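You operate a simulated robot arm through the tools that you are given. There is no shell and no other tool.

You are at the controls of a simulated robot arm. One attempt, no reset.

## Task
Shake the settled paint and put the three loose bottles back in the rack.
Fine: each in the slot with its colour. Set down upright: purple paint bottle, yellow paint bottle, green paint bottle.
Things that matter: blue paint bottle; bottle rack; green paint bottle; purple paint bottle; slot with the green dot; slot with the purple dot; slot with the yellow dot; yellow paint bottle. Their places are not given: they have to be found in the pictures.

It is judged by the outcome, as a careful person would: the job done as asked, and still so three seconds after it is handed in. It fails if anything else is knocked over, pushed out of place, dropped, spilled or broken.

## Robot
A 7-joint arm with a two-finger parallel gripper, fixed in place. Base frame: the origin is at the foot of the arm, x ahead of it, y to its left, z up; the work surface is at about z = 0.5. Units: m, rad, N and s.
With the tool pointing down near the work surface it reaches from about 0.1 to 0.62 m from the base axis. Its first joint turns from -1.152 to 1.152 rad. Payload 1.57 kg.
Tool frame: the origin (TCP) lies between the finger pads and is the grasp point; the fingertips stand 0.03 m ahead of it; z points along the fingers, y is the line along which they close. The gripper opens to 0.08 m. The fingers are 0.017 m wide and 0.012 m thick; the gripper's body (0.04 by 0.082 m) begins 0.08 m behind the TCP.
Orientation is that of the tool frame in the base frame, as a unit quaternion [w, x, y, z]. With the fingers straight down and closing along the base's y, the tool's x points along the base's -x, its y along +y and its z along -z.

## Interface
- The arm moves only by the tool nudge_tool. Its argument "series" is a list of rows, each an object of numbers (a shift or turn left out is 0, a gripper value left out holds the last): "tx", "ty", "tz": the shift along the tool's x, y, z in m; "ax", "ay", "az": the turn, a rotation vector about the tool's x, y, z in rad; "gripper": the opening in per cent of the stroke, from 0 (shut) to 100 (fully open). In form: [{"tx": .., "ty": .., "tz": .., "ax": .., "ay": .., "az": .., "gripper": ..}, ...]. A call has 1 to 20 rows; each row is the pose to reach, as a shift and turn from the pose commanded when the call began, along the tool's axes at that moment. Rows are played at 5 a second. More than 0.05 m and 0.15 rad between two rows, or a gripper value outside its range, and nothing of the call is played. Where a pose cannot be reached the arm comes as near as it can. A force on the tool above 90 N (or 10 N above the force at the start of the call, whichever is more), or a blocked arm, ends the call early, and 0.2 s more pass. Each finger travels about 0.072 m/s and halts on what it meets, pressing with about 20 N; the grip force reading is that of the motor and also rises with nothing between the fingers. The clock runs only during rows and for 0.2 s after the last one: add rows that repeat a pose to give the fingers time. The reply holds the time, the measured pose of the TCP, the force on the tool along the base axes, the opening and the grip force, in the units named above and with some noise, with the torque about the TCP (base axes, N m) and any sound that the robot's microphone picked up.
- Cameras (640 x 400 px; columns grow to the right, rows downward): "scene" is fixed at [0.0592, 0.4436, 1.4119]; the picture's right is [-0.72, -0.69, 0.00], its down [-0.53, 0.55, -0.64] and it looks along [0.44, -0.46, -0.77] (base axes); focal length 330 px, centre (320, 200). "wrist" rides on the gripper at [0.072, -0.007, -0.122] in the tool frame; the picture's right is [0.09, 1.00, 0.00], its down [-0.84, 0.08, -0.54] and it looks along [-0.54, 0.05, 0.84] (tool axes); focal length 238 px, centre (320, 200).
- grab_frame(camera): a new picture of that camera. It takes no simulated time.
- probe_pixels(camera, pixels): for up to 12 pixels [column, row] of the newest picture of that camera ("zoom" is the newest enlarged one), the place [x, y, z] in the base frame of the surface seen there, good to about 0.002 m, but the place of the scene camera against the robot may be out by one fixed shift of up to 0.012 m in any direction. It takes no simulated time.
- zoom(camera, box): a new picture of the part [left, top, right, bottom] of that camera's present view, enlarged. It takes no simulated time.
- close_job(): hands the job in; it is judged then, once.

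Open the gripper and draw the arm clear of the work before you hand the job in, unless the task says otherwise.

The tools are called as a command line: name --argument value ..., lists and objects as JSON in quotes. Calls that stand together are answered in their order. nudge_tool: Moves the arm, as the interface text tells. Its arguments: {"type":"object","properties":{"series":{"type":"array","items":{"type":"object","properties":{"tx":{"type":"number"},"ty":{"type":"number"},"tz":{"type":"number"},"ax":{"type":"number"},"ay":{"type":"number"},"az":{"type":"number"},"gripper":{"type":"number"}}}}},"required":["series"]} The other tools are called the same way: grab_frame (camera) takes a picture; probe_pixels (camera, pixels) gives the place of the surface under pixels of a picture; zoom (camera, box) takes an enlarged picture of a part of a camera's view; close_job () hands the job in.

At the start:

```text
time: 0.0
tcp_pos: [0.4792, -0.1628, 0.7639]
ee_rot: [0.0, 0.0, 1.0, 0.0]
ft_force: [0.2, 0.2, 0.5]
torque: [-0.03, -0.01, -0.02]
gripper_width: 0.0802
gripper_force: 0.0
```

scene: 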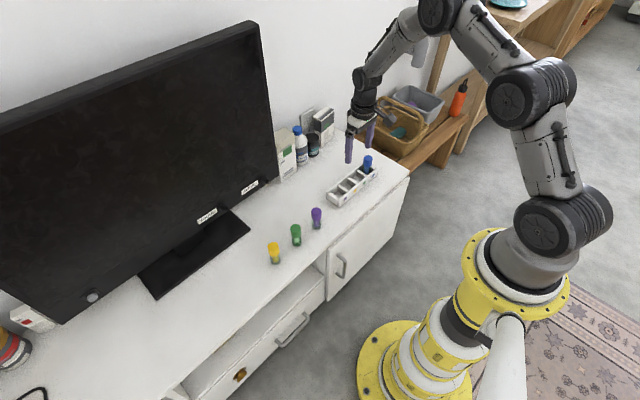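
wrist: 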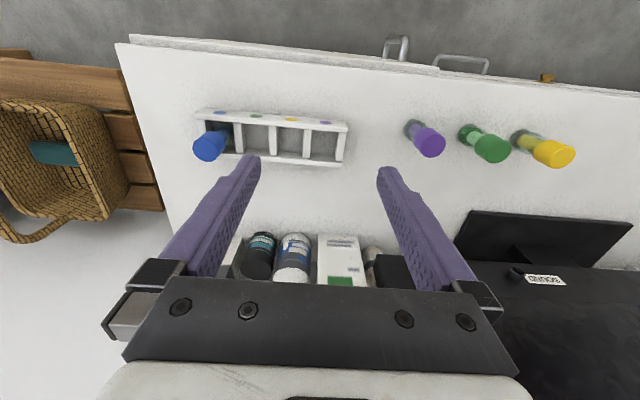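

The wrist view shows the rack at about (270,138) with the blue bottle in its left slot, and purple, green and yellow bottles at (427,140), (487,145), (545,150). I zoom in to see the bottles' contents and the slot dots.

zoom --camera "wrist" --box '[180, 90, 360, 200]'

zoom --camera "wrist" --box '[390, 100, 590, 190]'

zoom --camera "scene" --box '[250, 140, 410, 270]'

```text
3.56 times, centred on (270, 145) of wrist
```

zoom: 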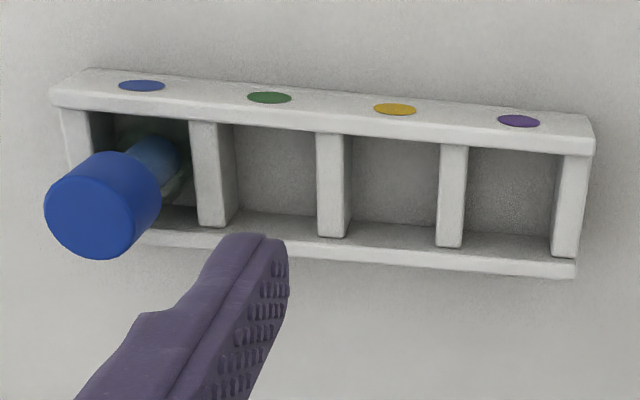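

```text
3.20 times, centred on (490, 145) of wrist
```

zoom: 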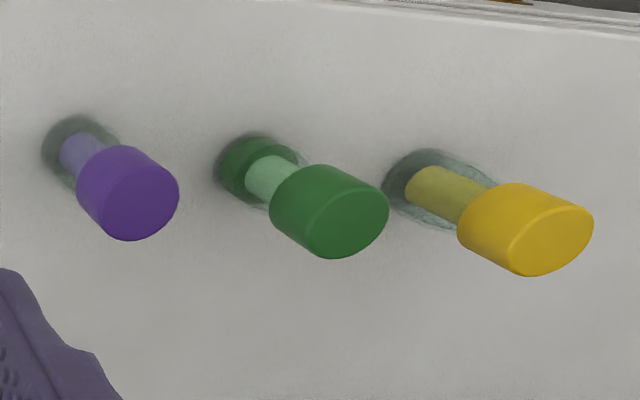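

```text
3.08 times, centred on (330, 205) of scene
```

zoom: 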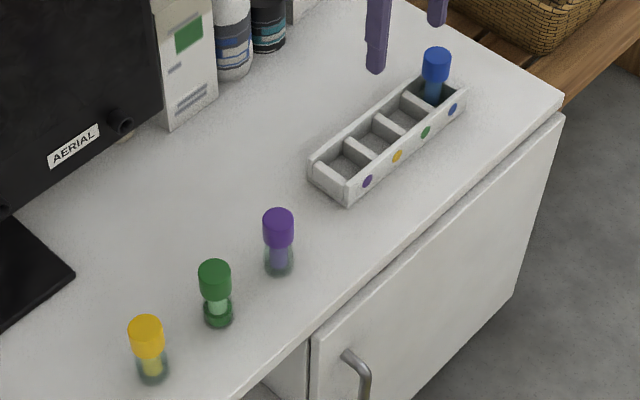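

Green shows a dark layer at the foot and pale liquid above, unlike the others. I zoom in tightly on each bottle to confirm.

zoom --camera "scene" --box '[305, 200, 335, 235]'

zoom --camera "scene" --box '[285, 220, 315, 250]'

zoom --camera "scene" --box '[260, 238, 290, 268]'

zoom --camera "wrist" --box '[395, 110, 455, 165]'

zoom --camera "wrist" --box '[505, 120, 580, 180]'

probe_pixels --camera "wrist" --pixels '[[429, 142], [493, 149], [555, 153], [408, 122], [466, 130], [519, 137], [220, 113], [256, 115], [291, 119], [326, 123], [209, 146], [380, 180]]'

```text
11.43 times, centred on (320, 218) of scene
```

zoom: 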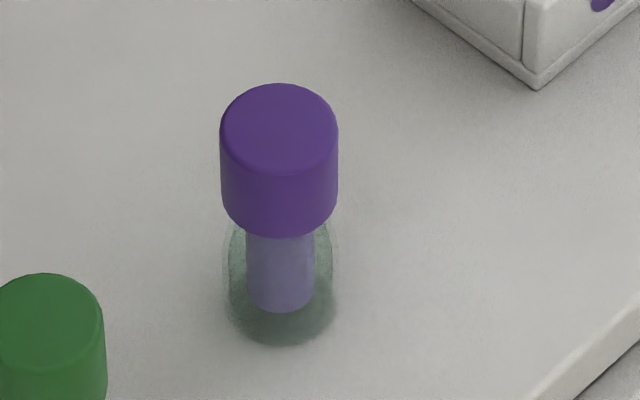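

```text
13.33 times, centred on (300, 235) of scene
```

zoom: 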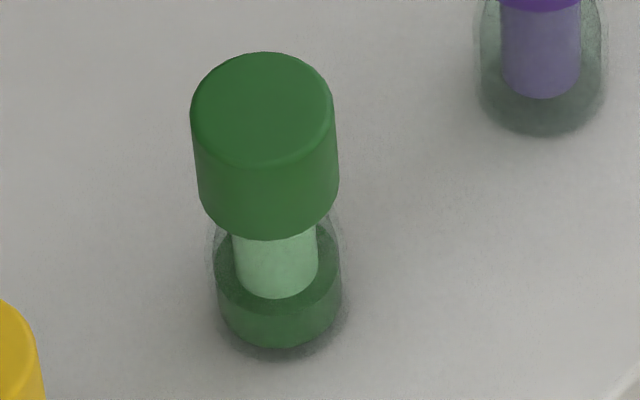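

```text
13.33 times, centred on (275, 253) of scene
```

zoom: 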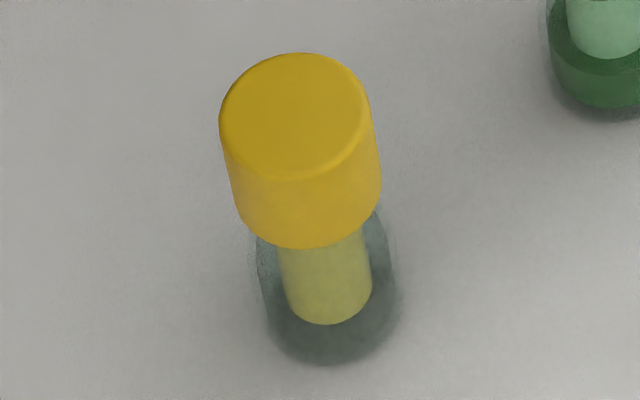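

```text
7.27 times, centred on (425, 138) of wrist
```

zoom: 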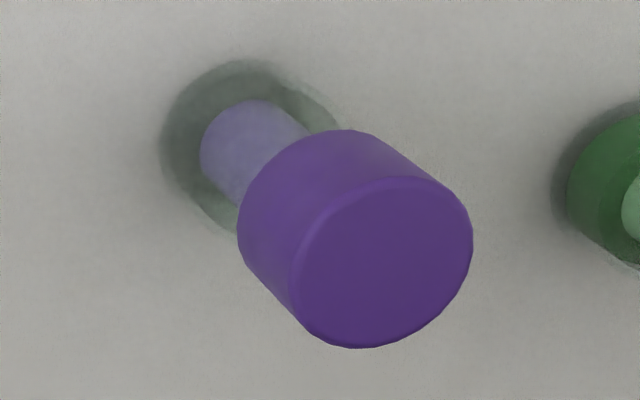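

```text
6.67 times, centred on (542, 150) of wrist
```

zoom: 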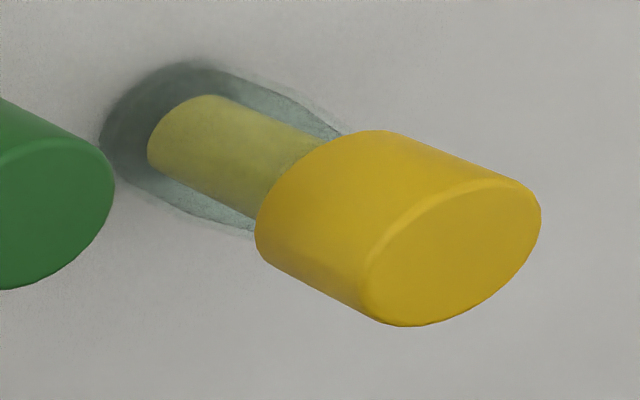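

```text
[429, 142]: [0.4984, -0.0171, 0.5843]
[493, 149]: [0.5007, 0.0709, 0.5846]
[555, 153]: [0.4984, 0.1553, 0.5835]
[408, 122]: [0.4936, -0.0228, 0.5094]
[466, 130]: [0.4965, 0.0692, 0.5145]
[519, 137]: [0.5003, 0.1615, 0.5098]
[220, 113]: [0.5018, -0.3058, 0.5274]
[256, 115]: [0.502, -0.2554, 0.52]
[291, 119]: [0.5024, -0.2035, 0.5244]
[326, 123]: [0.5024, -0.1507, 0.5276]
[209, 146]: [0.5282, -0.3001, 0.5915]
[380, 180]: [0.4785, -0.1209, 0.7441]
```

Only the green one has a sediment band; purple and yellow look even. I check the blue bottle in the rack too, and measure the rack's geometry.

zoom --camera "scene" --box '[320, 145, 385, 215]'

zoom --camera "wrist" --box '[185, 100, 265, 175]'

probe_pixels --camera "wrist" --pixels '[[238, 138], [273, 142], [309, 145], [340, 148], [204, 121], [254, 150], [290, 142], [325, 146], [256, 140], [325, 163], [291, 157], [291, 124]]'

```text
5.71 times, centred on (352, 180) of scene
```

zoom: 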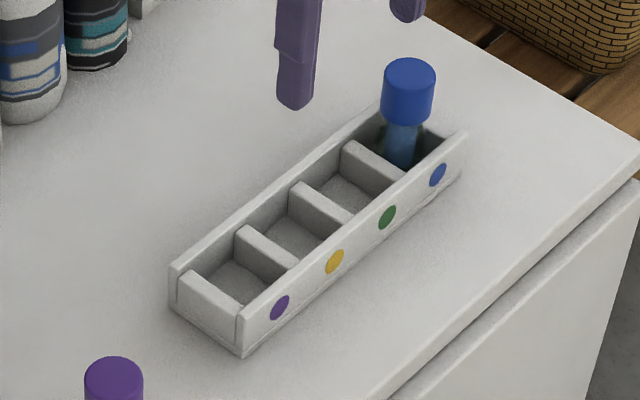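

```text
5.33 times, centred on (225, 138) of wrist
```

zoom: 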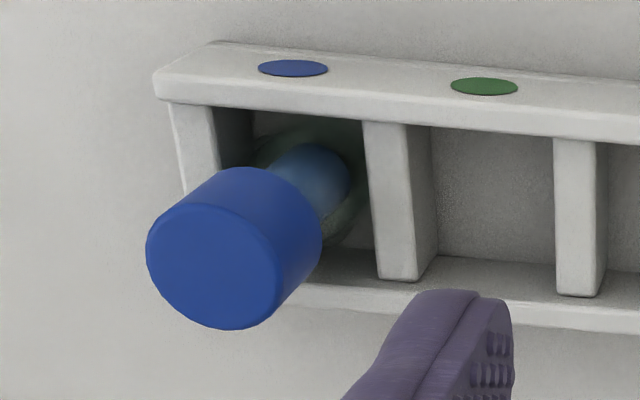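

```text
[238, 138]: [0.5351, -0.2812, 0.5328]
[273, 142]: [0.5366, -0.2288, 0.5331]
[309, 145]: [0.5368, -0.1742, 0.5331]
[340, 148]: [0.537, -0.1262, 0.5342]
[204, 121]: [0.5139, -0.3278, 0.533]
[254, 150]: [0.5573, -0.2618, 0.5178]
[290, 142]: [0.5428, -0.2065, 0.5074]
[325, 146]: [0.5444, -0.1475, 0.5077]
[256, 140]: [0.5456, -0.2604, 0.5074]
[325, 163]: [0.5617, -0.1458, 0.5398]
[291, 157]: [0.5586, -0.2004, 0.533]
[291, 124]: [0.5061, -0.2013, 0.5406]
```

The blue bottle is standing evenly mixed, so only green needs shaking. Next I measure the bottle caps, first on a wrist zoom of purple at around (427,140).

zoom --camera "wrist" --box '[395, 110, 455, 165]'

probe_pixels --camera "zoom" --pixels '[[380, 262], [465, 220], [320, 330], [440, 190], [350, 340], [290, 160], [245, 230], [340, 136], [250, 140], [200, 190], [165, 140], [400, 335]]'

probe_pixels --camera "scene" --pixels '[[317, 211], [296, 228], [273, 245], [230, 200], [255, 50], [272, 160], [262, 180], [300, 155], [367, 160], [250, 228]]'

```text
7.27 times, centred on (425, 138) of wrist
```

zoom: 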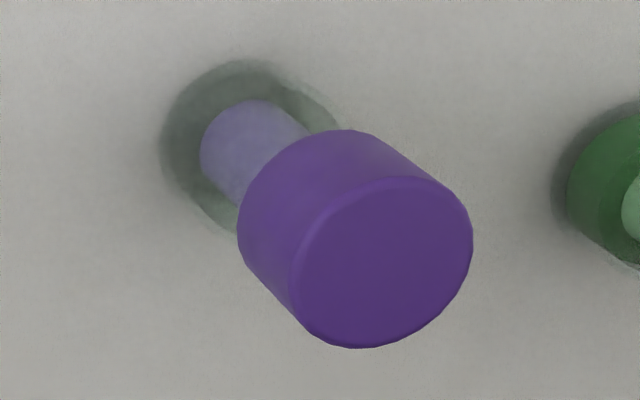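

```text
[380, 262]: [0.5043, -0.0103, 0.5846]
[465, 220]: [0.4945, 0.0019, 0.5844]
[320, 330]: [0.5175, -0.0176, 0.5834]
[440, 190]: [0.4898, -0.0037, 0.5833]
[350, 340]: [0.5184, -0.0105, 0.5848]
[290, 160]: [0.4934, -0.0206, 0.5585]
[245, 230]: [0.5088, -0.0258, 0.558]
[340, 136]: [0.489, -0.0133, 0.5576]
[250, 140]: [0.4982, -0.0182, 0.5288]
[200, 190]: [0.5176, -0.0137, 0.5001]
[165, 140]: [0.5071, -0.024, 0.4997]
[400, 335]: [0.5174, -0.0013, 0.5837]
```

```text
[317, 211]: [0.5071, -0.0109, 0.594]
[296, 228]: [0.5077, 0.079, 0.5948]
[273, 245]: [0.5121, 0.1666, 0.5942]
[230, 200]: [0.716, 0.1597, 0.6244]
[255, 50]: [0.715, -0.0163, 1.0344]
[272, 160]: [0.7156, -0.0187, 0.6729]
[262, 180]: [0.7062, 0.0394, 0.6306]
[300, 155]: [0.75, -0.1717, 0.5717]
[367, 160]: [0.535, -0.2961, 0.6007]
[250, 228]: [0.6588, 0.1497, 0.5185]
```

Purple's cap (zoom ~(380,262)) is centred near (0.504, -0.010) with its top at z 0.585 and radius about 0.016. I move above it at z≈0.70 for a closer look.

nudge_tool --series '[{"tx": -0.005, "ty": 0.031, "tz": 0.013, "gripper": 100}, {"tx": -0.01, "ty": 0.061, "tz": 0.026}, {"tx": -0.015, "ty": 0.092, "tz": 0.038}, {"tx": -0.02, "ty": 0.122, "tz": 0.051}, {"tx": -0.025, "ty": 0.153, "tz": 0.064}, {"tx": -0.025, "ty": 0.153, "tz": 0.064}]'

grab_frame --camera "wrist"

```text
time: 1.4
tcp_pos: [0.5056, -0.011, 0.6998]
ee_rot: [0.0, 0.0, 1.0, 0.0]
ft_force: [0.5, 0.1, -0.1]
torque: [0.01, 0.03, 0.02]
gripper_width: 0.0802
gripper_force: 0.0
```

```text
taken
```

wrist: 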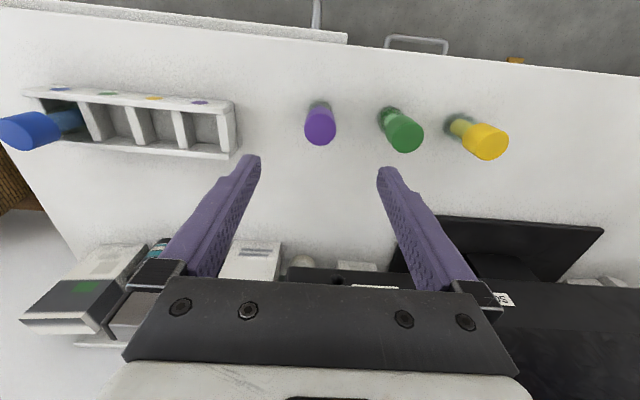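

Purple is now at (320,126) between the fingers. I zoom to measure its cap circle and the slot geometry.

zoom --camera "wrist" --box '[290, 90, 350, 150]'

probe_pixels --camera "wrist" --pixels '[[320, 130], [308, 130], [333, 128], [320, 117], [320, 142], [406, 138], [397, 133], [418, 133], [485, 145], [473, 143], [504, 142], [320, 106]]'

```text
6.67 times, centred on (320, 120) of wrist
```

zoom: 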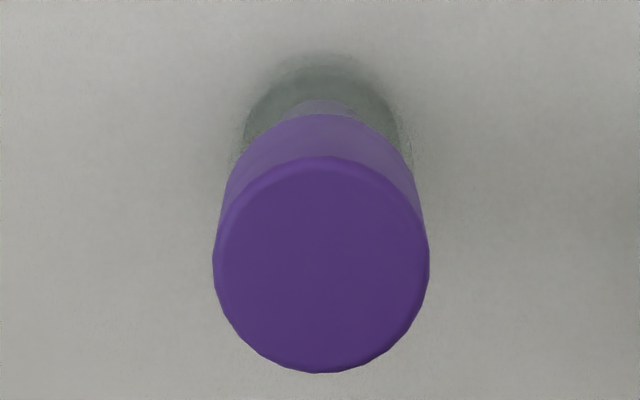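

```text
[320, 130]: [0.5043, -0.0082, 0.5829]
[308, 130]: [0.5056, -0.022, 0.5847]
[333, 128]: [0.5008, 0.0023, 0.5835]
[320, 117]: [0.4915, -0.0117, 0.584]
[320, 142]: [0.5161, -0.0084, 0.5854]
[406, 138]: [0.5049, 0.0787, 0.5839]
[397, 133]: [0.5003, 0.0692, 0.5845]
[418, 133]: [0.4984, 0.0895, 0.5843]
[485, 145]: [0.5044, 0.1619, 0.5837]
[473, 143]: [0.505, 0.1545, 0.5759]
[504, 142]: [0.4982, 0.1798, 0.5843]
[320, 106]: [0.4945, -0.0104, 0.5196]
```

Purple's centre is confirmed at (0.504, -0.010), which is where the TCP is. I descend straight to z≈0.571, then close.

nudge_tool --series '[{"tz": 0.035}, {"tz": 0.07}, {"tz": 0.1}, {"tz": 0.12}, {"tz": 0.129}, {"tz": 0.129}]'

grab_frame --camera "wrist"

grab_frame --camera "scene"

```text
time: 2.8
tcp_pos: [0.5055, -0.0103, 0.5714]
ee_rot: [0.0, 0.0, 1.0, 0.0]
ft_force: [0.3, -0.3, -0.5]
torque: [-0.01, -0.01, 0.02]
gripper_width: 0.0799
gripper_force: 0.1
```

```text
taken
```

wrist: 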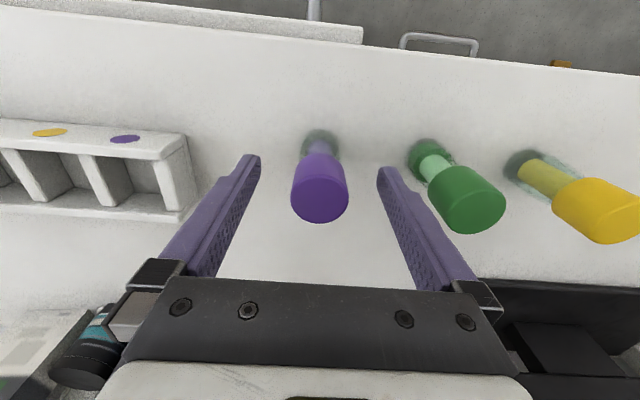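

```text
taken
```

scene: 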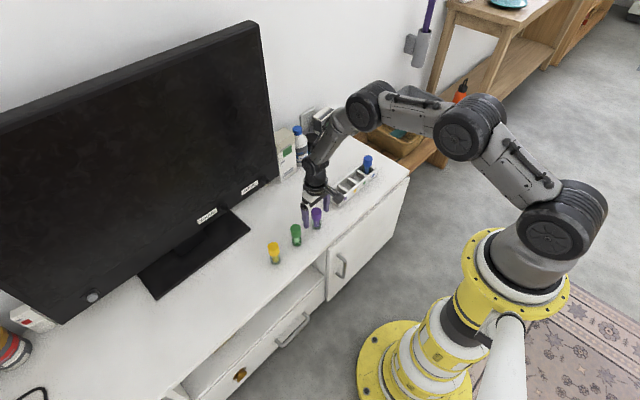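

The cap at (320,203) sits centred between the pads. I close the gripper.

nudge_tool --series '[{"gripper": 30}, {"gripper": 30}, {"gripper": 30}, {"gripper": 30}, {"gripper": 30}]'

```text
time: 4.0
tcp_pos: [0.5053, -0.0095, 0.5714]
ee_rot: [0.001, 0.0, 1.0, 0.0]
ft_force: [-0.2, -0.4, 0.9]
torque: [-0.02, 0.01, -0.01]
gripper_width: 0.0321
gripper_force: 20.1
```

The gripper stopped at 0.032 m on the cap with 20 N. I lift gently straight up by 0.09 m and look.

nudge_tool --series '[{"tz": -0.01}, {"tz": -0.03}, {"tz": -0.055}, {"tz": -0.08}, {"tz": -0.09}, {"tz": -0.09}]'

grab_frame --camera "wrist"

```text
time: 5.4
tcp_pos: [0.5057, -0.0088, 0.6609]
ee_rot: [0.0, 0.0, 1.0, 0.0]
ft_force: [-0.1, -0.3, -0.5]
torque: [0.0, 0.0, 0.0]
gripper_width: 0.0322
gripper_force: 20.3
```

```text
taken
```

wrist: 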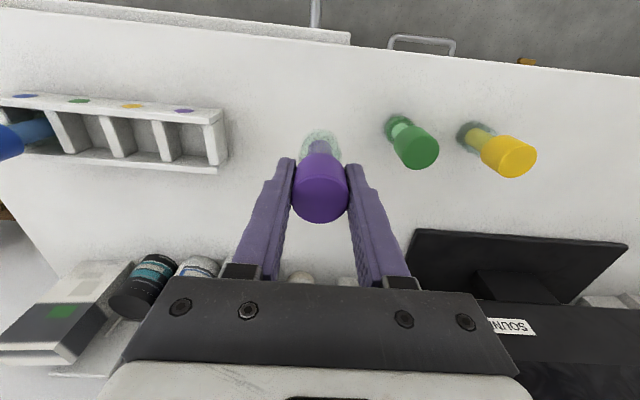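

Purple is held upright at (320,185). I carry it above the purple slot (≈0.534, -0.149) while turning the tool a quarter turn so the fingers close along x.

nudge_tool --series '[{"tx": -0.0025, "ty": -0.0116, "az": -0.1309}, {"tx": -0.005, "ty": -0.0232, "az": -0.2618}, {"tx": -0.0075, "ty": -0.0348, "az": -0.3927}, {"tx": -0.01, "ty": -0.0463, "az": -0.5236}, {"tx": -0.0125, "ty": -0.0579, "az": -0.6545}, {"tx": -0.015, "ty": -0.0695, "az": -0.7854}, {"tx": -0.0175, "ty": -0.0811, "az": -0.9163}, {"tx": -0.02, "ty": -0.0927, "az": -1.0472}, {"tx": -0.0225, "ty": -0.1043, "az": -1.1781}, {"tx": -0.025, "ty": -0.1158, "az": -1.309}, {"tx": -0.0275, "ty": -0.1274, "az": -1.4399}, {"tx": -0.03, "ty": -0.139, "az": -1.5708}, {"tx": -0.03, "ty": -0.139, "az": -1.5708}]'

grab_frame --camera "wrist"

grab_frame --camera "scene"

```text
time: 8.2
tcp_pos: [0.5357, -0.1498, 0.661]
ee_rot: [0.0, 0.708, -0.707, 0.0]
ft_force: [0.0, 0.2, 0.3]
torque: [-0.01, -0.04, -0.01]
gripper_width: 0.0321
gripper_force: 19.9
```

```text
taken
```

wrist: 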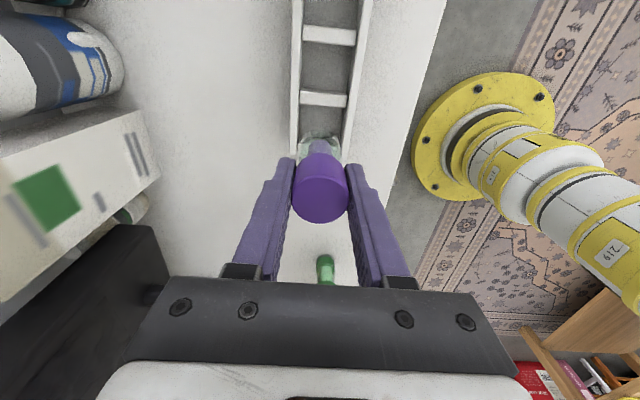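

```text
taken
```

scene: 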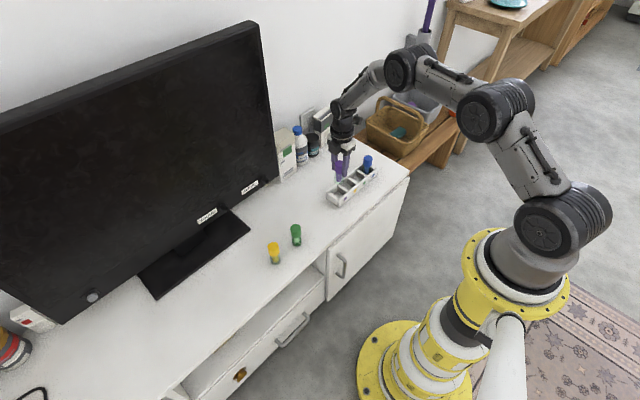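

The turn worked and the rack runs up the image at columns 290–370. I zoom here and probe walls and dividers to get the slot centres exactly.

zoom --camera "wrist" --box '[260, 0, 400, 170]'

probe_pixels --camera "wrist" --pixels '[[297, 60], [364, 60], [297, 110], [354, 110], [320, 96], [320, 104], [325, 30], [325, 40], [325, 70], [325, 10], [295, 140], [349, 140]]'

```text
2.35 times, centred on (330, 85) of wrist
```

zoom: 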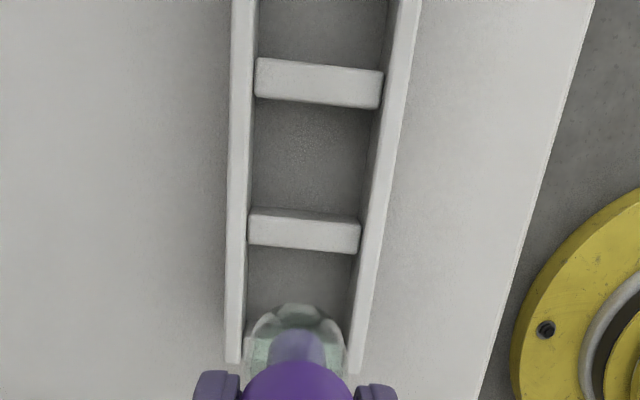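

```text
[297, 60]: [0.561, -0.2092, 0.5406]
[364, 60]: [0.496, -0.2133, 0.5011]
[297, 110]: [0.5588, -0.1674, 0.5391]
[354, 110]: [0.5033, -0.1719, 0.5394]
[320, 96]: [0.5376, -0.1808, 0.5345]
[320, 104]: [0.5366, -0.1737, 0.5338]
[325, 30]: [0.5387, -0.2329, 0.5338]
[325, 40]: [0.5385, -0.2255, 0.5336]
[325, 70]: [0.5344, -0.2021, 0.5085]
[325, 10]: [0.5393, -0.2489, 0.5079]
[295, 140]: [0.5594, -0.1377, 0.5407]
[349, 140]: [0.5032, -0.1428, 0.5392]
```

I probe finer points on this zoom to find inner wall edges and divider edges.

probe_pixels --camera "zoom" --pixels '[[230, 270], [247, 270], [357, 270], [376, 270], [236, 345], [352, 345], [300, 216], [300, 249], [310, 70], [310, 103], [362, 310], [244, 310]]'

zoom --camera "scene" --box '[315, 140, 390, 215]'

```text
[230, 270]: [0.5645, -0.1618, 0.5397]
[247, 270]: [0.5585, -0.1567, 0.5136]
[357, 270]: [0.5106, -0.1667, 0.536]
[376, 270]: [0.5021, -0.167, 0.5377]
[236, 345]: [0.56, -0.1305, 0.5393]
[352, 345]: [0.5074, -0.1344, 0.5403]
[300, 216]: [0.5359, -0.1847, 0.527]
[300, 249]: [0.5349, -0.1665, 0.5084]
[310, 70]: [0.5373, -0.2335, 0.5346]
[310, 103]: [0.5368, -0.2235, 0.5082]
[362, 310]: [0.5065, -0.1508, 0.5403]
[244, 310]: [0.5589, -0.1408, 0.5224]
```

```text
5.33 times, centred on (352, 178) of scene
```

zoom: 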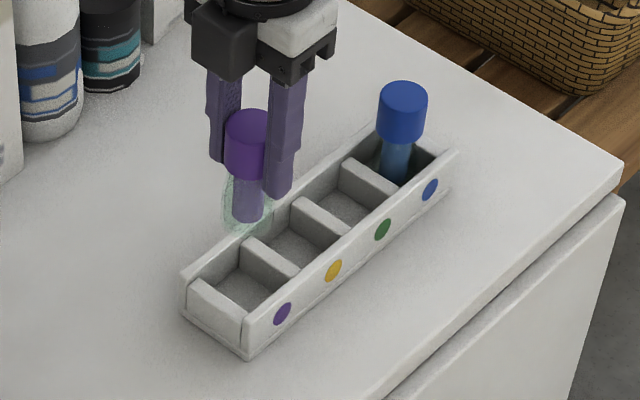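

Slot centres come out at x≈0.534 and y≈-0.151 (purple), -0.203 (yellow), -0.255 (green), with the floor at z≈0.508. I check where the held bottle's cap really is.

zoom --camera "wrist" --box '[270, 120, 370, 230]'

probe_pixels --camera "wrist" --pixels '[[320, 203], [320, 188], [320, 218], [298, 200], [342, 200], [304, 146], [337, 146], [320, 139], [310, 140], [330, 140]]'

```text
3.64 times, centred on (320, 175) of wrist
```

zoom: 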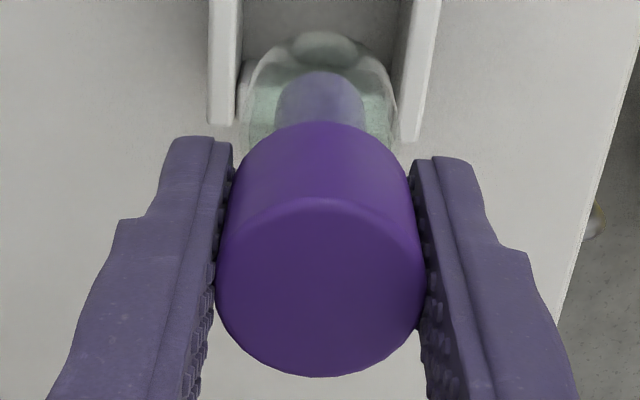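

```text
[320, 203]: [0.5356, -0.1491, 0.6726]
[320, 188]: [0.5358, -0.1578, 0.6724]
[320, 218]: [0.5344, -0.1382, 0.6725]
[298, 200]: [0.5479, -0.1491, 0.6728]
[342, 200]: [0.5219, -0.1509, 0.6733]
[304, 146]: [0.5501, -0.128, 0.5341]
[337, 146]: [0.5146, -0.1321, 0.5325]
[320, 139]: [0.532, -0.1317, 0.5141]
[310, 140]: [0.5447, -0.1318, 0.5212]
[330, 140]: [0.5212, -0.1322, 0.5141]
```

The held bottle's axis is at about (0.5355, -0.1513), its base near z 0.589, so I trim x by 1 mm and descend slowly to just above the slot floor.

nudge_tool --series '[{"ty": 0.001, "tz": 0.015}, {"ty": 0.001, "tz": 0.03}, {"ty": 0.001, "tz": 0.042}, {"ty": 0.001, "tz": 0.052}, {"ty": 0.001, "tz": 0.062}, {"ty": 0.001, "tz": 0.07}, {"ty": 0.001, "tz": 0.076}, {"ty": 0.001, "tz": 0.078}, {"ty": 0.001, "tz": 0.078}]'

grab_frame --camera "wrist"

zoom --camera "scene" --box '[315, 140, 390, 215]'

```text
time: 10.2
tcp_pos: [0.5343, -0.1495, 0.5835]
ee_rot: [0.0, 0.707, -0.707, 0.0]
ft_force: [-0.1, 0.7, -0.2]
torque: [0.01, 0.01, 0.01]
gripper_width: 0.0321
gripper_force: 20.2
```

```text
taken
```

wrist: 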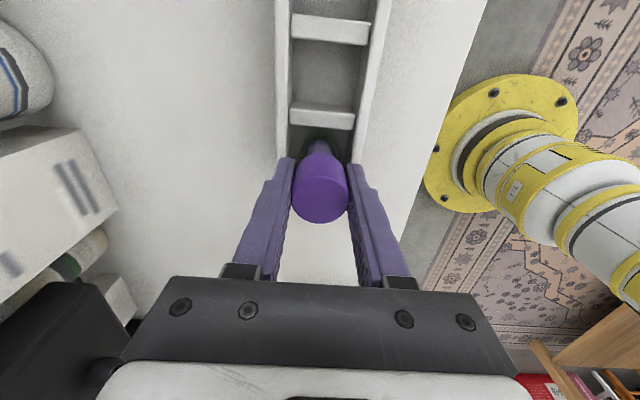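

```text
5.33 times, centred on (352, 178) of scene
```

zoom: 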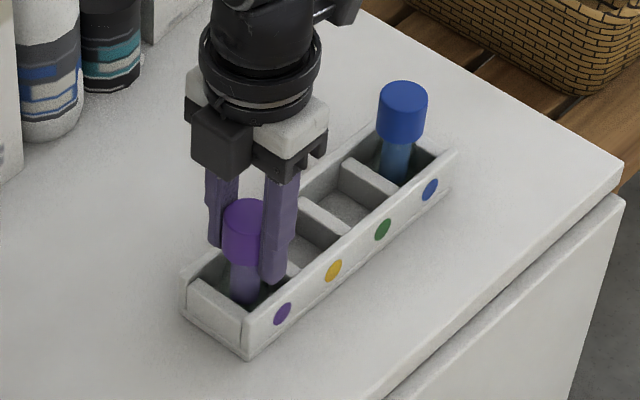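

It is inside the slot with no contact force, about 3–4 mm above the floor. I lower in millimetre steps until it rests.

nudge_tool --series '[{"tz": 0.001}, {"tz": 0.002}, {"tz": 0.003}, {"tz": 0.003}]'

```text
time: 11.2
tcp_pos: [0.5348, -0.1502, 0.5807]
ee_rot: [0.0, -0.707, 0.707, 0.0]
ft_force: [0.1, -0.6, -0.5]
torque: [0.02, 0.02, 0.0]
gripper_width: 0.0321
gripper_force: 19.7
```

No contact force yet at 0.5807. I go on half a millimetre at a time.

nudge_tool --series '[{"tz": 0.0005}, {"tz": 0.001}, {"tz": 0.001}]'

```text
time: 12.0
tcp_pos: [0.5343, -0.149, 0.5803]
ee_rot: [0.0, 0.707, -0.707, 0.0]
ft_force: [-1.7, -0.4, 4.7]
torque: [-0.05, 0.11, 0.0]
gripper_width: 0.0318
gripper_force: 20.6
```

Contact at 4.7 N upward: the bottle rests on the floor. I open the fingers and rise.

nudge_tool --series '[{"gripper": 50}, {"gripper": 70}, {"gripper": 80}, {"gripper": 80, "tz": -0.005}, {"gripper": 80, "tz": -0.03}, {"gripper": 100, "tz": -0.06}, {"gripper": 100, "tz": -0.09}, {"gripper": 100, "tz": -0.12}, {"gripper": 100, "tz": -0.12}]'

grab_frame --camera "wrist"

zoom --camera "scene" --box '[315, 140, 390, 215]'

```text
time: 14.0
tcp_pos: [0.5322, -0.1485, 0.7005]
ee_rot: [0.0, -0.707, 0.707, 0.0]
ft_force: [-0.6, 0.3, -0.2]
torque: [0.0, -0.01, 0.02]
gripper_width: 0.08
gripper_force: 0.1
```

```text
taken
```

wrist: 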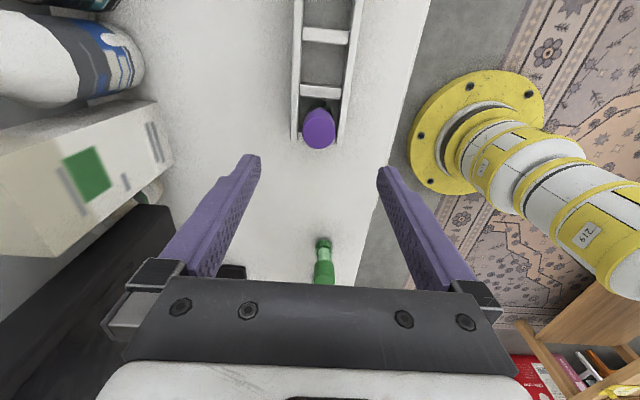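

```text
5.33 times, centred on (352, 178) of scene
```

zoom: 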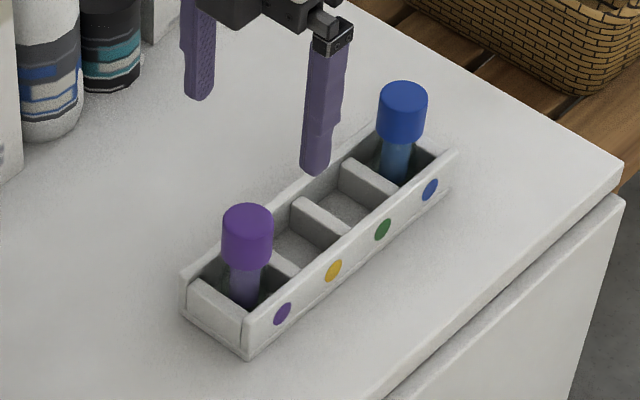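

Purple stands upright in its slot. Next I travel at z 0.70 to above yellow (≈0.504, 0.165), keeping this orientation.

nudge_tool --series '[{"tx": -0.035, "ty": 0.0033}, {"tx": -0.07, "ty": 0.0067}, {"tx": -0.105, "ty": 0.01}, {"tx": -0.14, "ty": 0.0133}, {"tx": -0.175, "ty": 0.0167}, {"tx": -0.21, "ty": 0.02}, {"tx": -0.245, "ty": 0.0233}, {"tx": -0.28, "ty": 0.0267}, {"tx": -0.314, "ty": 0.03}, {"tx": -0.314, "ty": 0.03}]'

grab_frame --camera "wrist"

grab_frame --camera "scene"

```text
time: 16.2
tcp_pos: [0.504, 0.1657, 0.6995]
ee_rot: [0.002, -0.707, 0.708, 0.0]
ft_force: [-0.4, 0.0, 0.8]
torque: [0.02, -0.01, 0.01]
gripper_width: 0.0801
gripper_force: 0.0
```

```text
taken
```

wrist: 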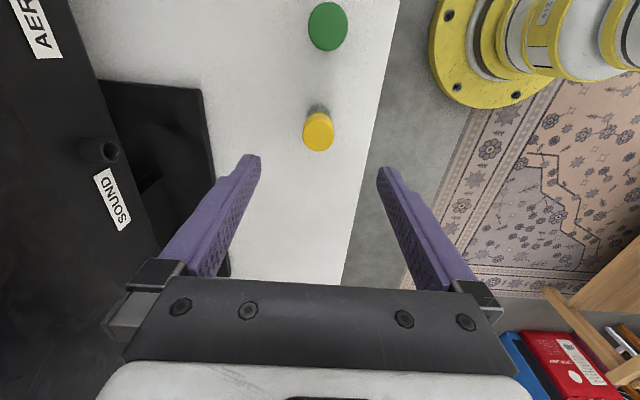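

```text
taken
```

scene: 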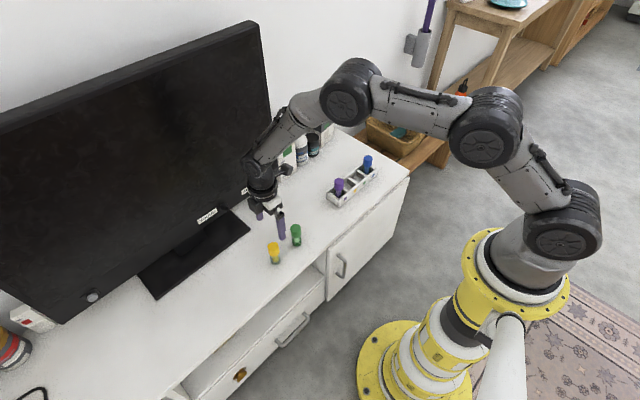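

Yellow's cap is at (318,132). I zoom to measure its centre.

zoom --camera "wrist" --box '[285, 95, 350, 165]'

probe_pixels --camera "wrist" --pixels '[[318, 134], [306, 134], [331, 134], [318, 122], [318, 147], [328, 25], [312, 25], [344, 25], [328, 45], [328, 5]]'

```text
5.71 times, centred on (318, 130) of wrist
```

zoom: 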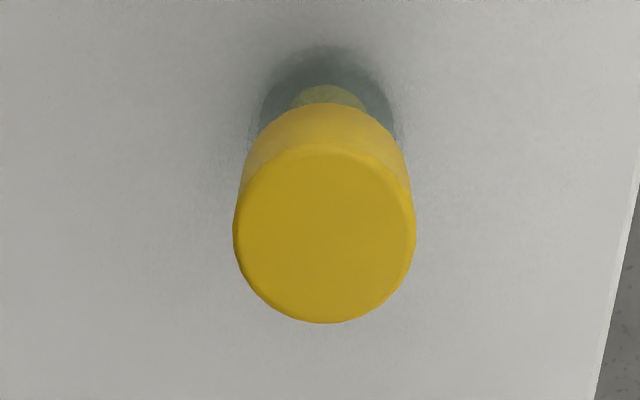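

```text
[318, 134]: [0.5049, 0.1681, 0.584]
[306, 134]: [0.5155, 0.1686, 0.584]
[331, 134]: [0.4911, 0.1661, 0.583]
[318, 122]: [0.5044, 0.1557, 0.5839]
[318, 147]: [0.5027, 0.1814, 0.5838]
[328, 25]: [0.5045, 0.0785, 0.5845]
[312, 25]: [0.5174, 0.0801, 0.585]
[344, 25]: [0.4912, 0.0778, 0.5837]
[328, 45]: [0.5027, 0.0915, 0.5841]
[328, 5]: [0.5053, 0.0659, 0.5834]
```

Yellow's axis is at (0.504, 0.1695), about 4 mm further in y than the TCP. I correct and descend to z≈0.571.

nudge_tool --series '[{"tx": -0.004, "tz": 0.035}, {"tx": -0.004, "tz": 0.07}, {"tx": -0.004, "tz": 0.1}, {"tx": -0.004, "tz": 0.12}, {"tx": -0.004, "tz": 0.1285}, {"tx": -0.004, "tz": 0.1285}]'

zoom --camera "wrist" --box '[230, 130, 410, 250]'

```text
time: 17.6
tcp_pos: [0.5032, 0.1694, 0.5717]
ee_rot: [0.0, -0.707, 0.707, 0.0]
ft_force: [-0.2, -1.0, 0.1]
torque: [-0.02, 0.05, 0.01]
gripper_width: 0.0802
gripper_force: 0.0
```

```text
3.33 times, centred on (320, 190) of wrist
```

zoom: 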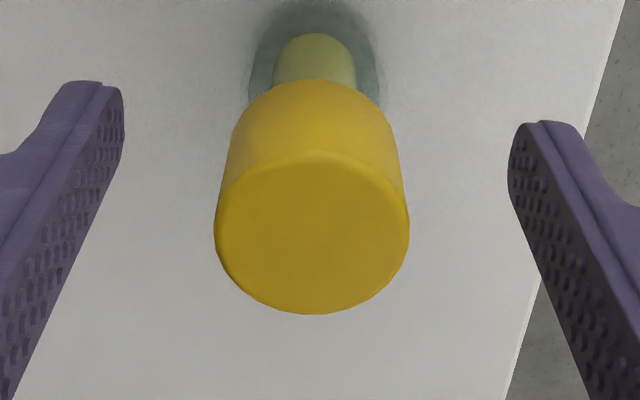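

The cap centre (zoom (312,232)) sits ~2 mm left of the midline, so I shift 2 mm before closing.

nudge_tool --series '[{"ty": -0.0018}, {"ty": -0.0018}, {"ty": -0.0018, "gripper": 30}, {"ty": -0.0018, "gripper": 30}, {"ty": -0.0018, "gripper": 30}, {"ty": -0.0018, "gripper": 30}, {"ty": -0.0018, "gripper": 30}]'

```text
time: 19.2
tcp_pos: [0.5046, 0.1695, 0.5718]
ee_rot: [0.0, 0.707, -0.707, 0.001]
ft_force: [-0.3, -0.1, 0.2]
torque: [0.03, 0.0, 0.01]
gripper_width: 0.0323
gripper_force: 20.1
```

Yellow is gripped (0.032 m, 20 N). I lift it 0.13 m so its base clears the other caps.

nudge_tool --series '[{"tz": -0.01}, {"tz": -0.03}, {"tz": -0.055}, {"tz": -0.08}, {"tz": -0.105}, {"tz": -0.125}, {"tz": -0.13}, {"tz": -0.13}]'

grab_frame --camera "wrist"

```text
time: 21.0
tcp_pos: [0.5045, 0.169, 0.7003]
ee_rot: [0.001, 0.707, -0.707, 0.001]
ft_force: [-0.7, 0.1, -0.5]
torque: [-0.03, -0.01, -0.02]
gripper_width: 0.032
gripper_force: 20.0
```

```text
taken
```

wrist: 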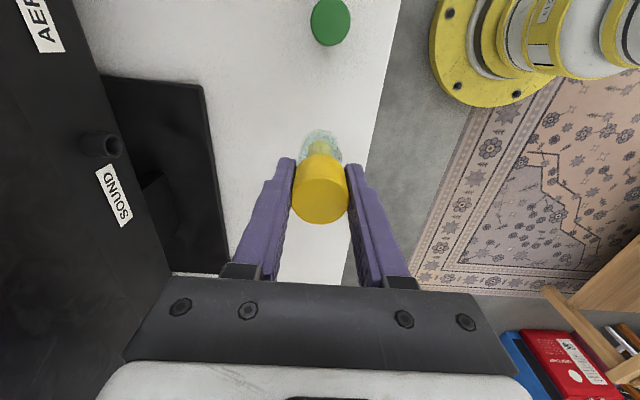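

Yellow is held upright at (320,185). I carry it smoothly to above the yellow slot (≈0.534, -0.2025).

nudge_tool --series '[{"tx": 0.012, "ty": -0.001}, {"tx": 0.037, "ty": -0.003}, {"tx": 0.065, "ty": -0.005}, {"tx": 0.095, "ty": -0.0075}, {"tx": 0.125, "ty": -0.01}, {"tx": 0.155, "ty": -0.0125}, {"tx": 0.185, "ty": -0.015}, {"tx": 0.215, "ty": -0.0175}, {"tx": 0.245, "ty": -0.02}, {"tx": 0.275, "ty": -0.0225}, {"tx": 0.305, "ty": -0.025}, {"tx": 0.335, "ty": -0.0275}, {"tx": 0.36, "ty": -0.029}, {"tx": 0.3715, "ty": -0.0295}, {"tx": 0.3715, "ty": -0.0295}]'

grab_frame --camera "wrist"

zoom --camera "wrist" --box '[270, 100, 370, 230]'

zoom --camera "scene" --box '[315, 130, 390, 215]'

```text
time: 24.2
tcp_pos: [0.5364, -0.2023, 0.7018]
ee_rot: [0.0, -0.707, 0.707, 0.0]
ft_force: [0.0, -0.8, -0.4]
torque: [-0.02, 0.01, 0.0]
gripper_width: 0.0321
gripper_force: 20.0
```

```text
taken
```

wrist: 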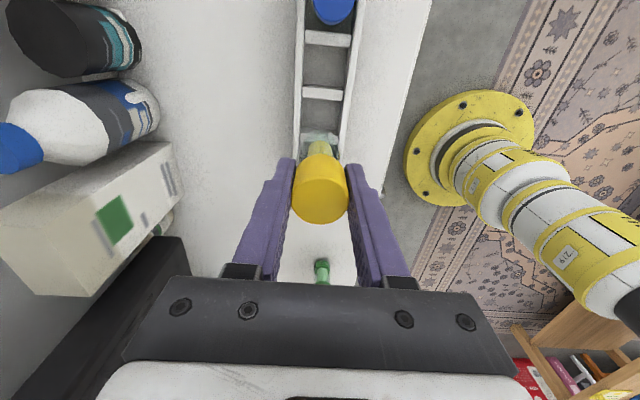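

```text
3.08 times, centred on (320, 165) of wrist
```

zoom: 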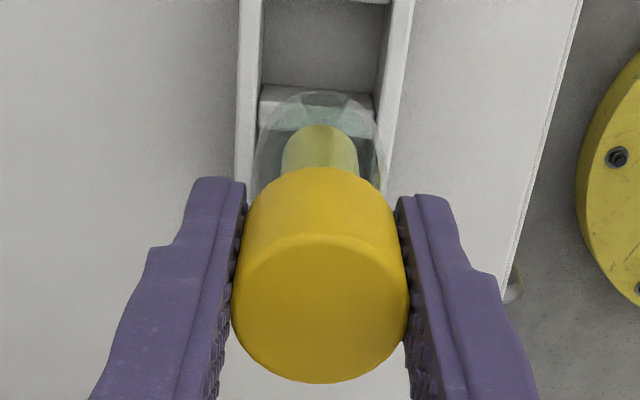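

```text
4.71 times, centred on (352, 172) of scene
```

zoom: 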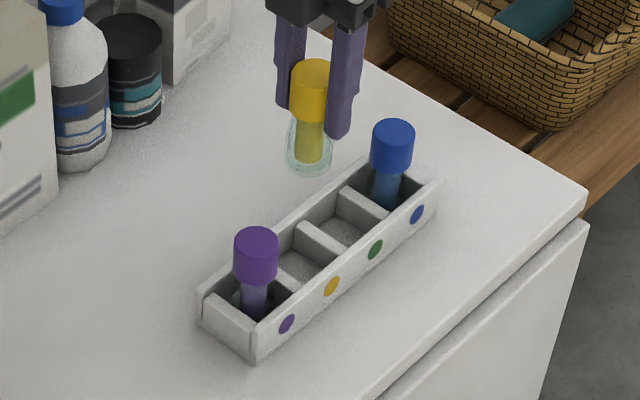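

I probe the cap's centre (px ~(320,200)) and the dividers around the yellow and green slots.

probe_pixels --camera "wrist" --pixels '[[320, 200], [297, 199], [343, 199], [320, 185], [320, 215], [310, 96], [330, 96], [305, 110], [303, 110], [337, 110], [327, 40], [320, 70]]'

probe_pixels --camera "zoom" --pixels '[[325, 230], [300, 265], [370, 195], [410, 175], [250, 300], [330, 286], [376, 249], [417, 214], [287, 323]]'

```text
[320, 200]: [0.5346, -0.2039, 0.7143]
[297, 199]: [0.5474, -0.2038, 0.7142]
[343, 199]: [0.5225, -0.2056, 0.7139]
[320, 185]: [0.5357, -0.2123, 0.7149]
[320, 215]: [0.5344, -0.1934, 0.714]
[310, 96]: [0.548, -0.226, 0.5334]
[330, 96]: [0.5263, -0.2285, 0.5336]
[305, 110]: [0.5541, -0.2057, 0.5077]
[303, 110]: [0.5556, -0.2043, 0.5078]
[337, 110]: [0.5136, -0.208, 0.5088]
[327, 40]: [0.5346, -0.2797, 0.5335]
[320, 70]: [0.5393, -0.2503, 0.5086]
```

```text
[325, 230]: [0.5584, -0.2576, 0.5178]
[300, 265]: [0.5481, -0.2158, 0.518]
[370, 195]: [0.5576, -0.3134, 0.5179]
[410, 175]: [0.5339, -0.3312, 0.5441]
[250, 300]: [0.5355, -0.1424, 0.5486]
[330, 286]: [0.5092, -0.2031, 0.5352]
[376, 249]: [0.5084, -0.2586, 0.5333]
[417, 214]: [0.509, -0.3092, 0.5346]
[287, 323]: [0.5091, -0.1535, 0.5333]
```

The bottle axis is at (0.535, -0.2037) and the slot centre is about (0.534, -0.203), so it is aligned. I lower it to a few millimetres above the floor.

nudge_tool --series '[{"ty": 0.0007, "tz": 0.02}, {"ty": 0.0007, "tz": 0.04}, {"ty": 0.0007, "tz": 0.06}, {"ty": 0.0007, "tz": 0.075}, {"ty": 0.0007, "tz": 0.087}, {"ty": 0.0007, "tz": 0.097}, {"ty": 0.0007, "tz": 0.106}, {"ty": 0.0007, "tz": 0.113}, {"ty": 0.0007, "tz": 0.117}, {"ty": 0.0007, "tz": 0.117}]'

zoom --camera "scene" --box '[315, 130, 390, 215]'

```text
time: 26.4
tcp_pos: [0.5355, -0.2025, 0.584]
ee_rot: [0.0, -0.707, 0.708, -0.001]
ft_force: [-1.1, -0.7, -0.7]
torque: [-0.03, -0.01, -0.01]
gripper_width: 0.0322
gripper_force: 19.5
```

```text
4.71 times, centred on (352, 172) of scene
```

zoom: 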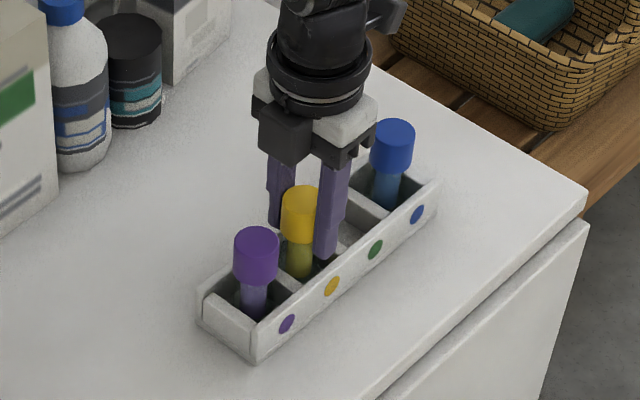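

Yellow is in its slot with no contact yet (z 0.584). I lower slowly the last few millimetres.

nudge_tool --series '[{"tz": 0.001}, {"tz": 0.002}, {"tz": 0.003}, {"tz": 0.0035}, {"tz": 0.0035}]'

```text
time: 27.6
tcp_pos: [0.5338, -0.2025, 0.5814]
ee_rot: [0.0, -0.707, 0.707, 0.0]
ft_force: [-1.1, 0.5, -0.2]
torque: [0.02, 0.0, 0.0]
gripper_width: 0.0322
gripper_force: 20.1
```

Still no contact force at 0.5814. I go down a further 1 mm.

nudge_tool --series '[{"tz": 0.0005}, {"tz": 0.001}, {"tz": 0.001}]'

```text
time: 28.4
tcp_pos: [0.5341, -0.2024, 0.5795]
ee_rot: [0.0, 0.707, -0.707, 0.0]
ft_force: [0.1, 1.2, 0.0]
torque: [0.01, -0.03, 0.02]
gripper_width: 0.0322
gripper_force: 19.5
```

No contact yet; another 1 mm in half-millimetre steps.

nudge_tool --series '[{"tz": 0.0005}, {"tz": 0.001}, {"tz": 0.001}]'

```text
time: 29.2
tcp_pos: [0.5359, -0.2032, 0.5784]
ee_rot: [0.0, 0.708, -0.706, 0.0]
ft_force: [-3.6, 2.3, 13.7]
torque: [0.16, 0.31, 0.03]
gripper_width: 0.0322
gripper_force: 19.7
```

Contact at 13.7 N: it rests on the floor. I back off half a millimetre, open and rise.

nudge_tool --series '[{"tz": -0.0005}, {"tz": -0.0005, "gripper": 50}, {"tz": -0.0005, "gripper": 70}, {"tz": -0.0005, "gripper": 80}, {"gripper": 80, "tz": -0.005}, {"gripper": 80, "tz": -0.03}, {"gripper": 100, "tz": -0.06}, {"gripper": 100, "tz": -0.09}, {"gripper": 100, "tz": -0.121}, {"gripper": 100, "tz": -0.121}]'

zoom --camera "scene" --box '[315, 130, 390, 215]'

grab_frame --camera "wrist"

```text
time: 31.4
tcp_pos: [0.5349, -0.2017, 0.6972]
ee_rot: [0.0, 0.707, -0.707, 0.0]
ft_force: [-0.2, -0.1, 0.6]
torque: [0.02, 0.01, 0.0]
gripper_width: 0.08
gripper_force: 0.0
```

```text
4.71 times, centred on (352, 172) of scene
```

zoom: 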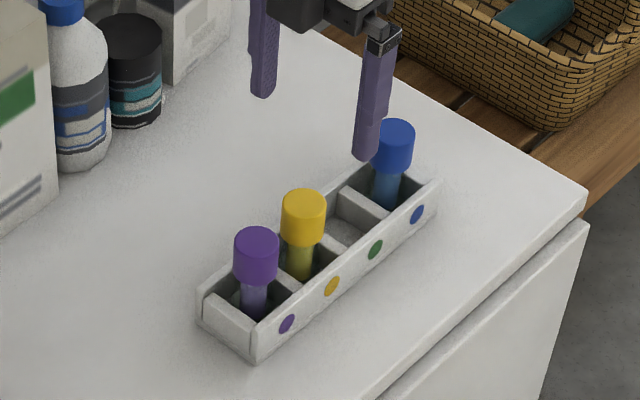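

```text
taken
```

wrist: 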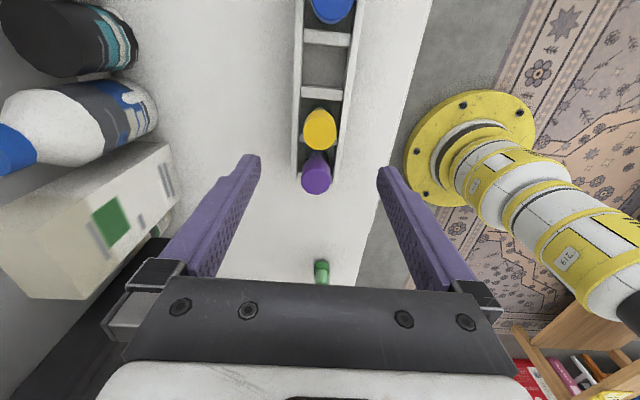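

Yellow stands upright in its slot. I go to above green (≈0.504, 0.0785).

nudge_tool --series '[{"tx": -0.035, "ty": 0.0038}, {"tx": -0.07, "ty": 0.0076}, {"tx": -0.105, "ty": 0.0114}, {"tx": -0.14, "ty": 0.0152}, {"tx": -0.175, "ty": 0.019}, {"tx": -0.21, "ty": 0.0228}, {"tx": -0.245, "ty": 0.0266}, {"tx": -0.2805, "ty": 0.0305}, {"tx": -0.2805, "ty": 0.0305}]'

grab_frame --camera "wrist"

zoom --camera "wrist" --box '[285, 95, 350, 165]'

probe_pixels --camera "wrist" --pixels '[[318, 134], [306, 134], [331, 134], [318, 124], [318, 144], [318, 130]]'

```text
time: 33.4
tcp_pos: [0.504, 0.0798, 0.6992]
ee_rot: [-0.001, 0.707, -0.707, 0.0]
ft_force: [0.1, 1.0, -0.3]
torque: [0.05, 0.0, 0.02]
gripper_width: 0.0796
gripper_force: 0.0
```

```text
taken
```

wrist: 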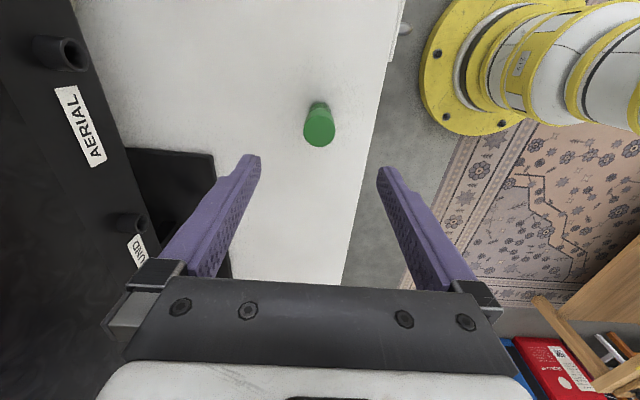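

```text
5.71 times, centred on (318, 130) of wrist
```

zoom: 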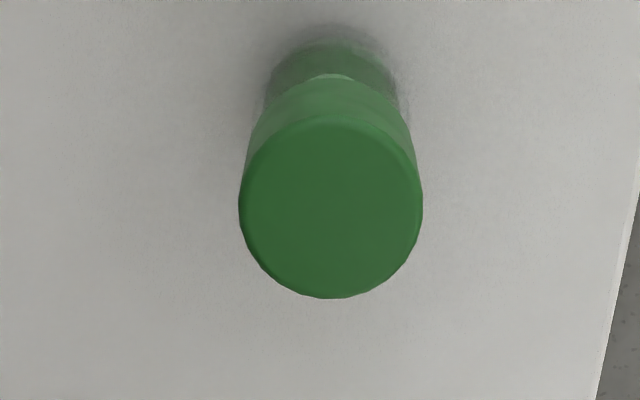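

```text
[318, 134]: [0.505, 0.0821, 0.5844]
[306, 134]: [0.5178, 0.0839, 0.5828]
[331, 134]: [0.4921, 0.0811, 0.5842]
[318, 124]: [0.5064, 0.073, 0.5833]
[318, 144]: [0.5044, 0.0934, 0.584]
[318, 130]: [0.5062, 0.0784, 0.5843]
```

Green's axis is about (0.505, 0.0795), within a millimetre of the TCP. I shift 1 mm in x and descend to 0.571, then close.

nudge_tool --series '[{"ty": -0.001, "tz": 0.035}, {"ty": -0.001, "tz": 0.07}, {"ty": -0.001, "tz": 0.1}, {"ty": -0.001, "tz": 0.12}, {"ty": -0.001, "tz": 0.128}, {"ty": -0.001, "tz": 0.128}]'

zoom --camera "wrist" --box '[230, 130, 410, 250]'

```text
time: 34.8
tcp_pos: [0.5042, 0.0772, 0.5716]
ee_rot: [0.0, -0.707, 0.707, 0.001]
ft_force: [-0.1, 1.0, -0.3]
torque: [0.0, 0.02, -0.03]
gripper_width: 0.08
gripper_force: 0.2
```

```text
3.33 times, centred on (320, 190) of wrist
```

zoom: 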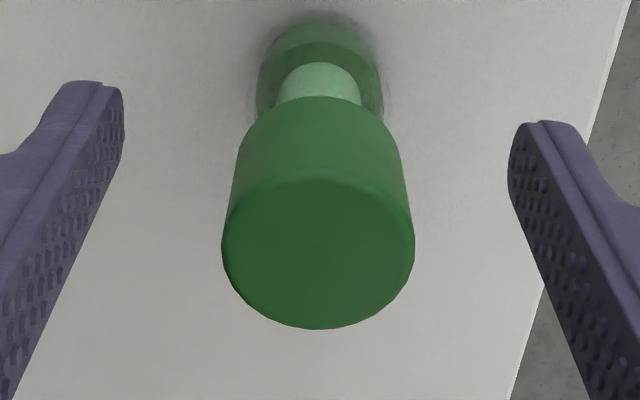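

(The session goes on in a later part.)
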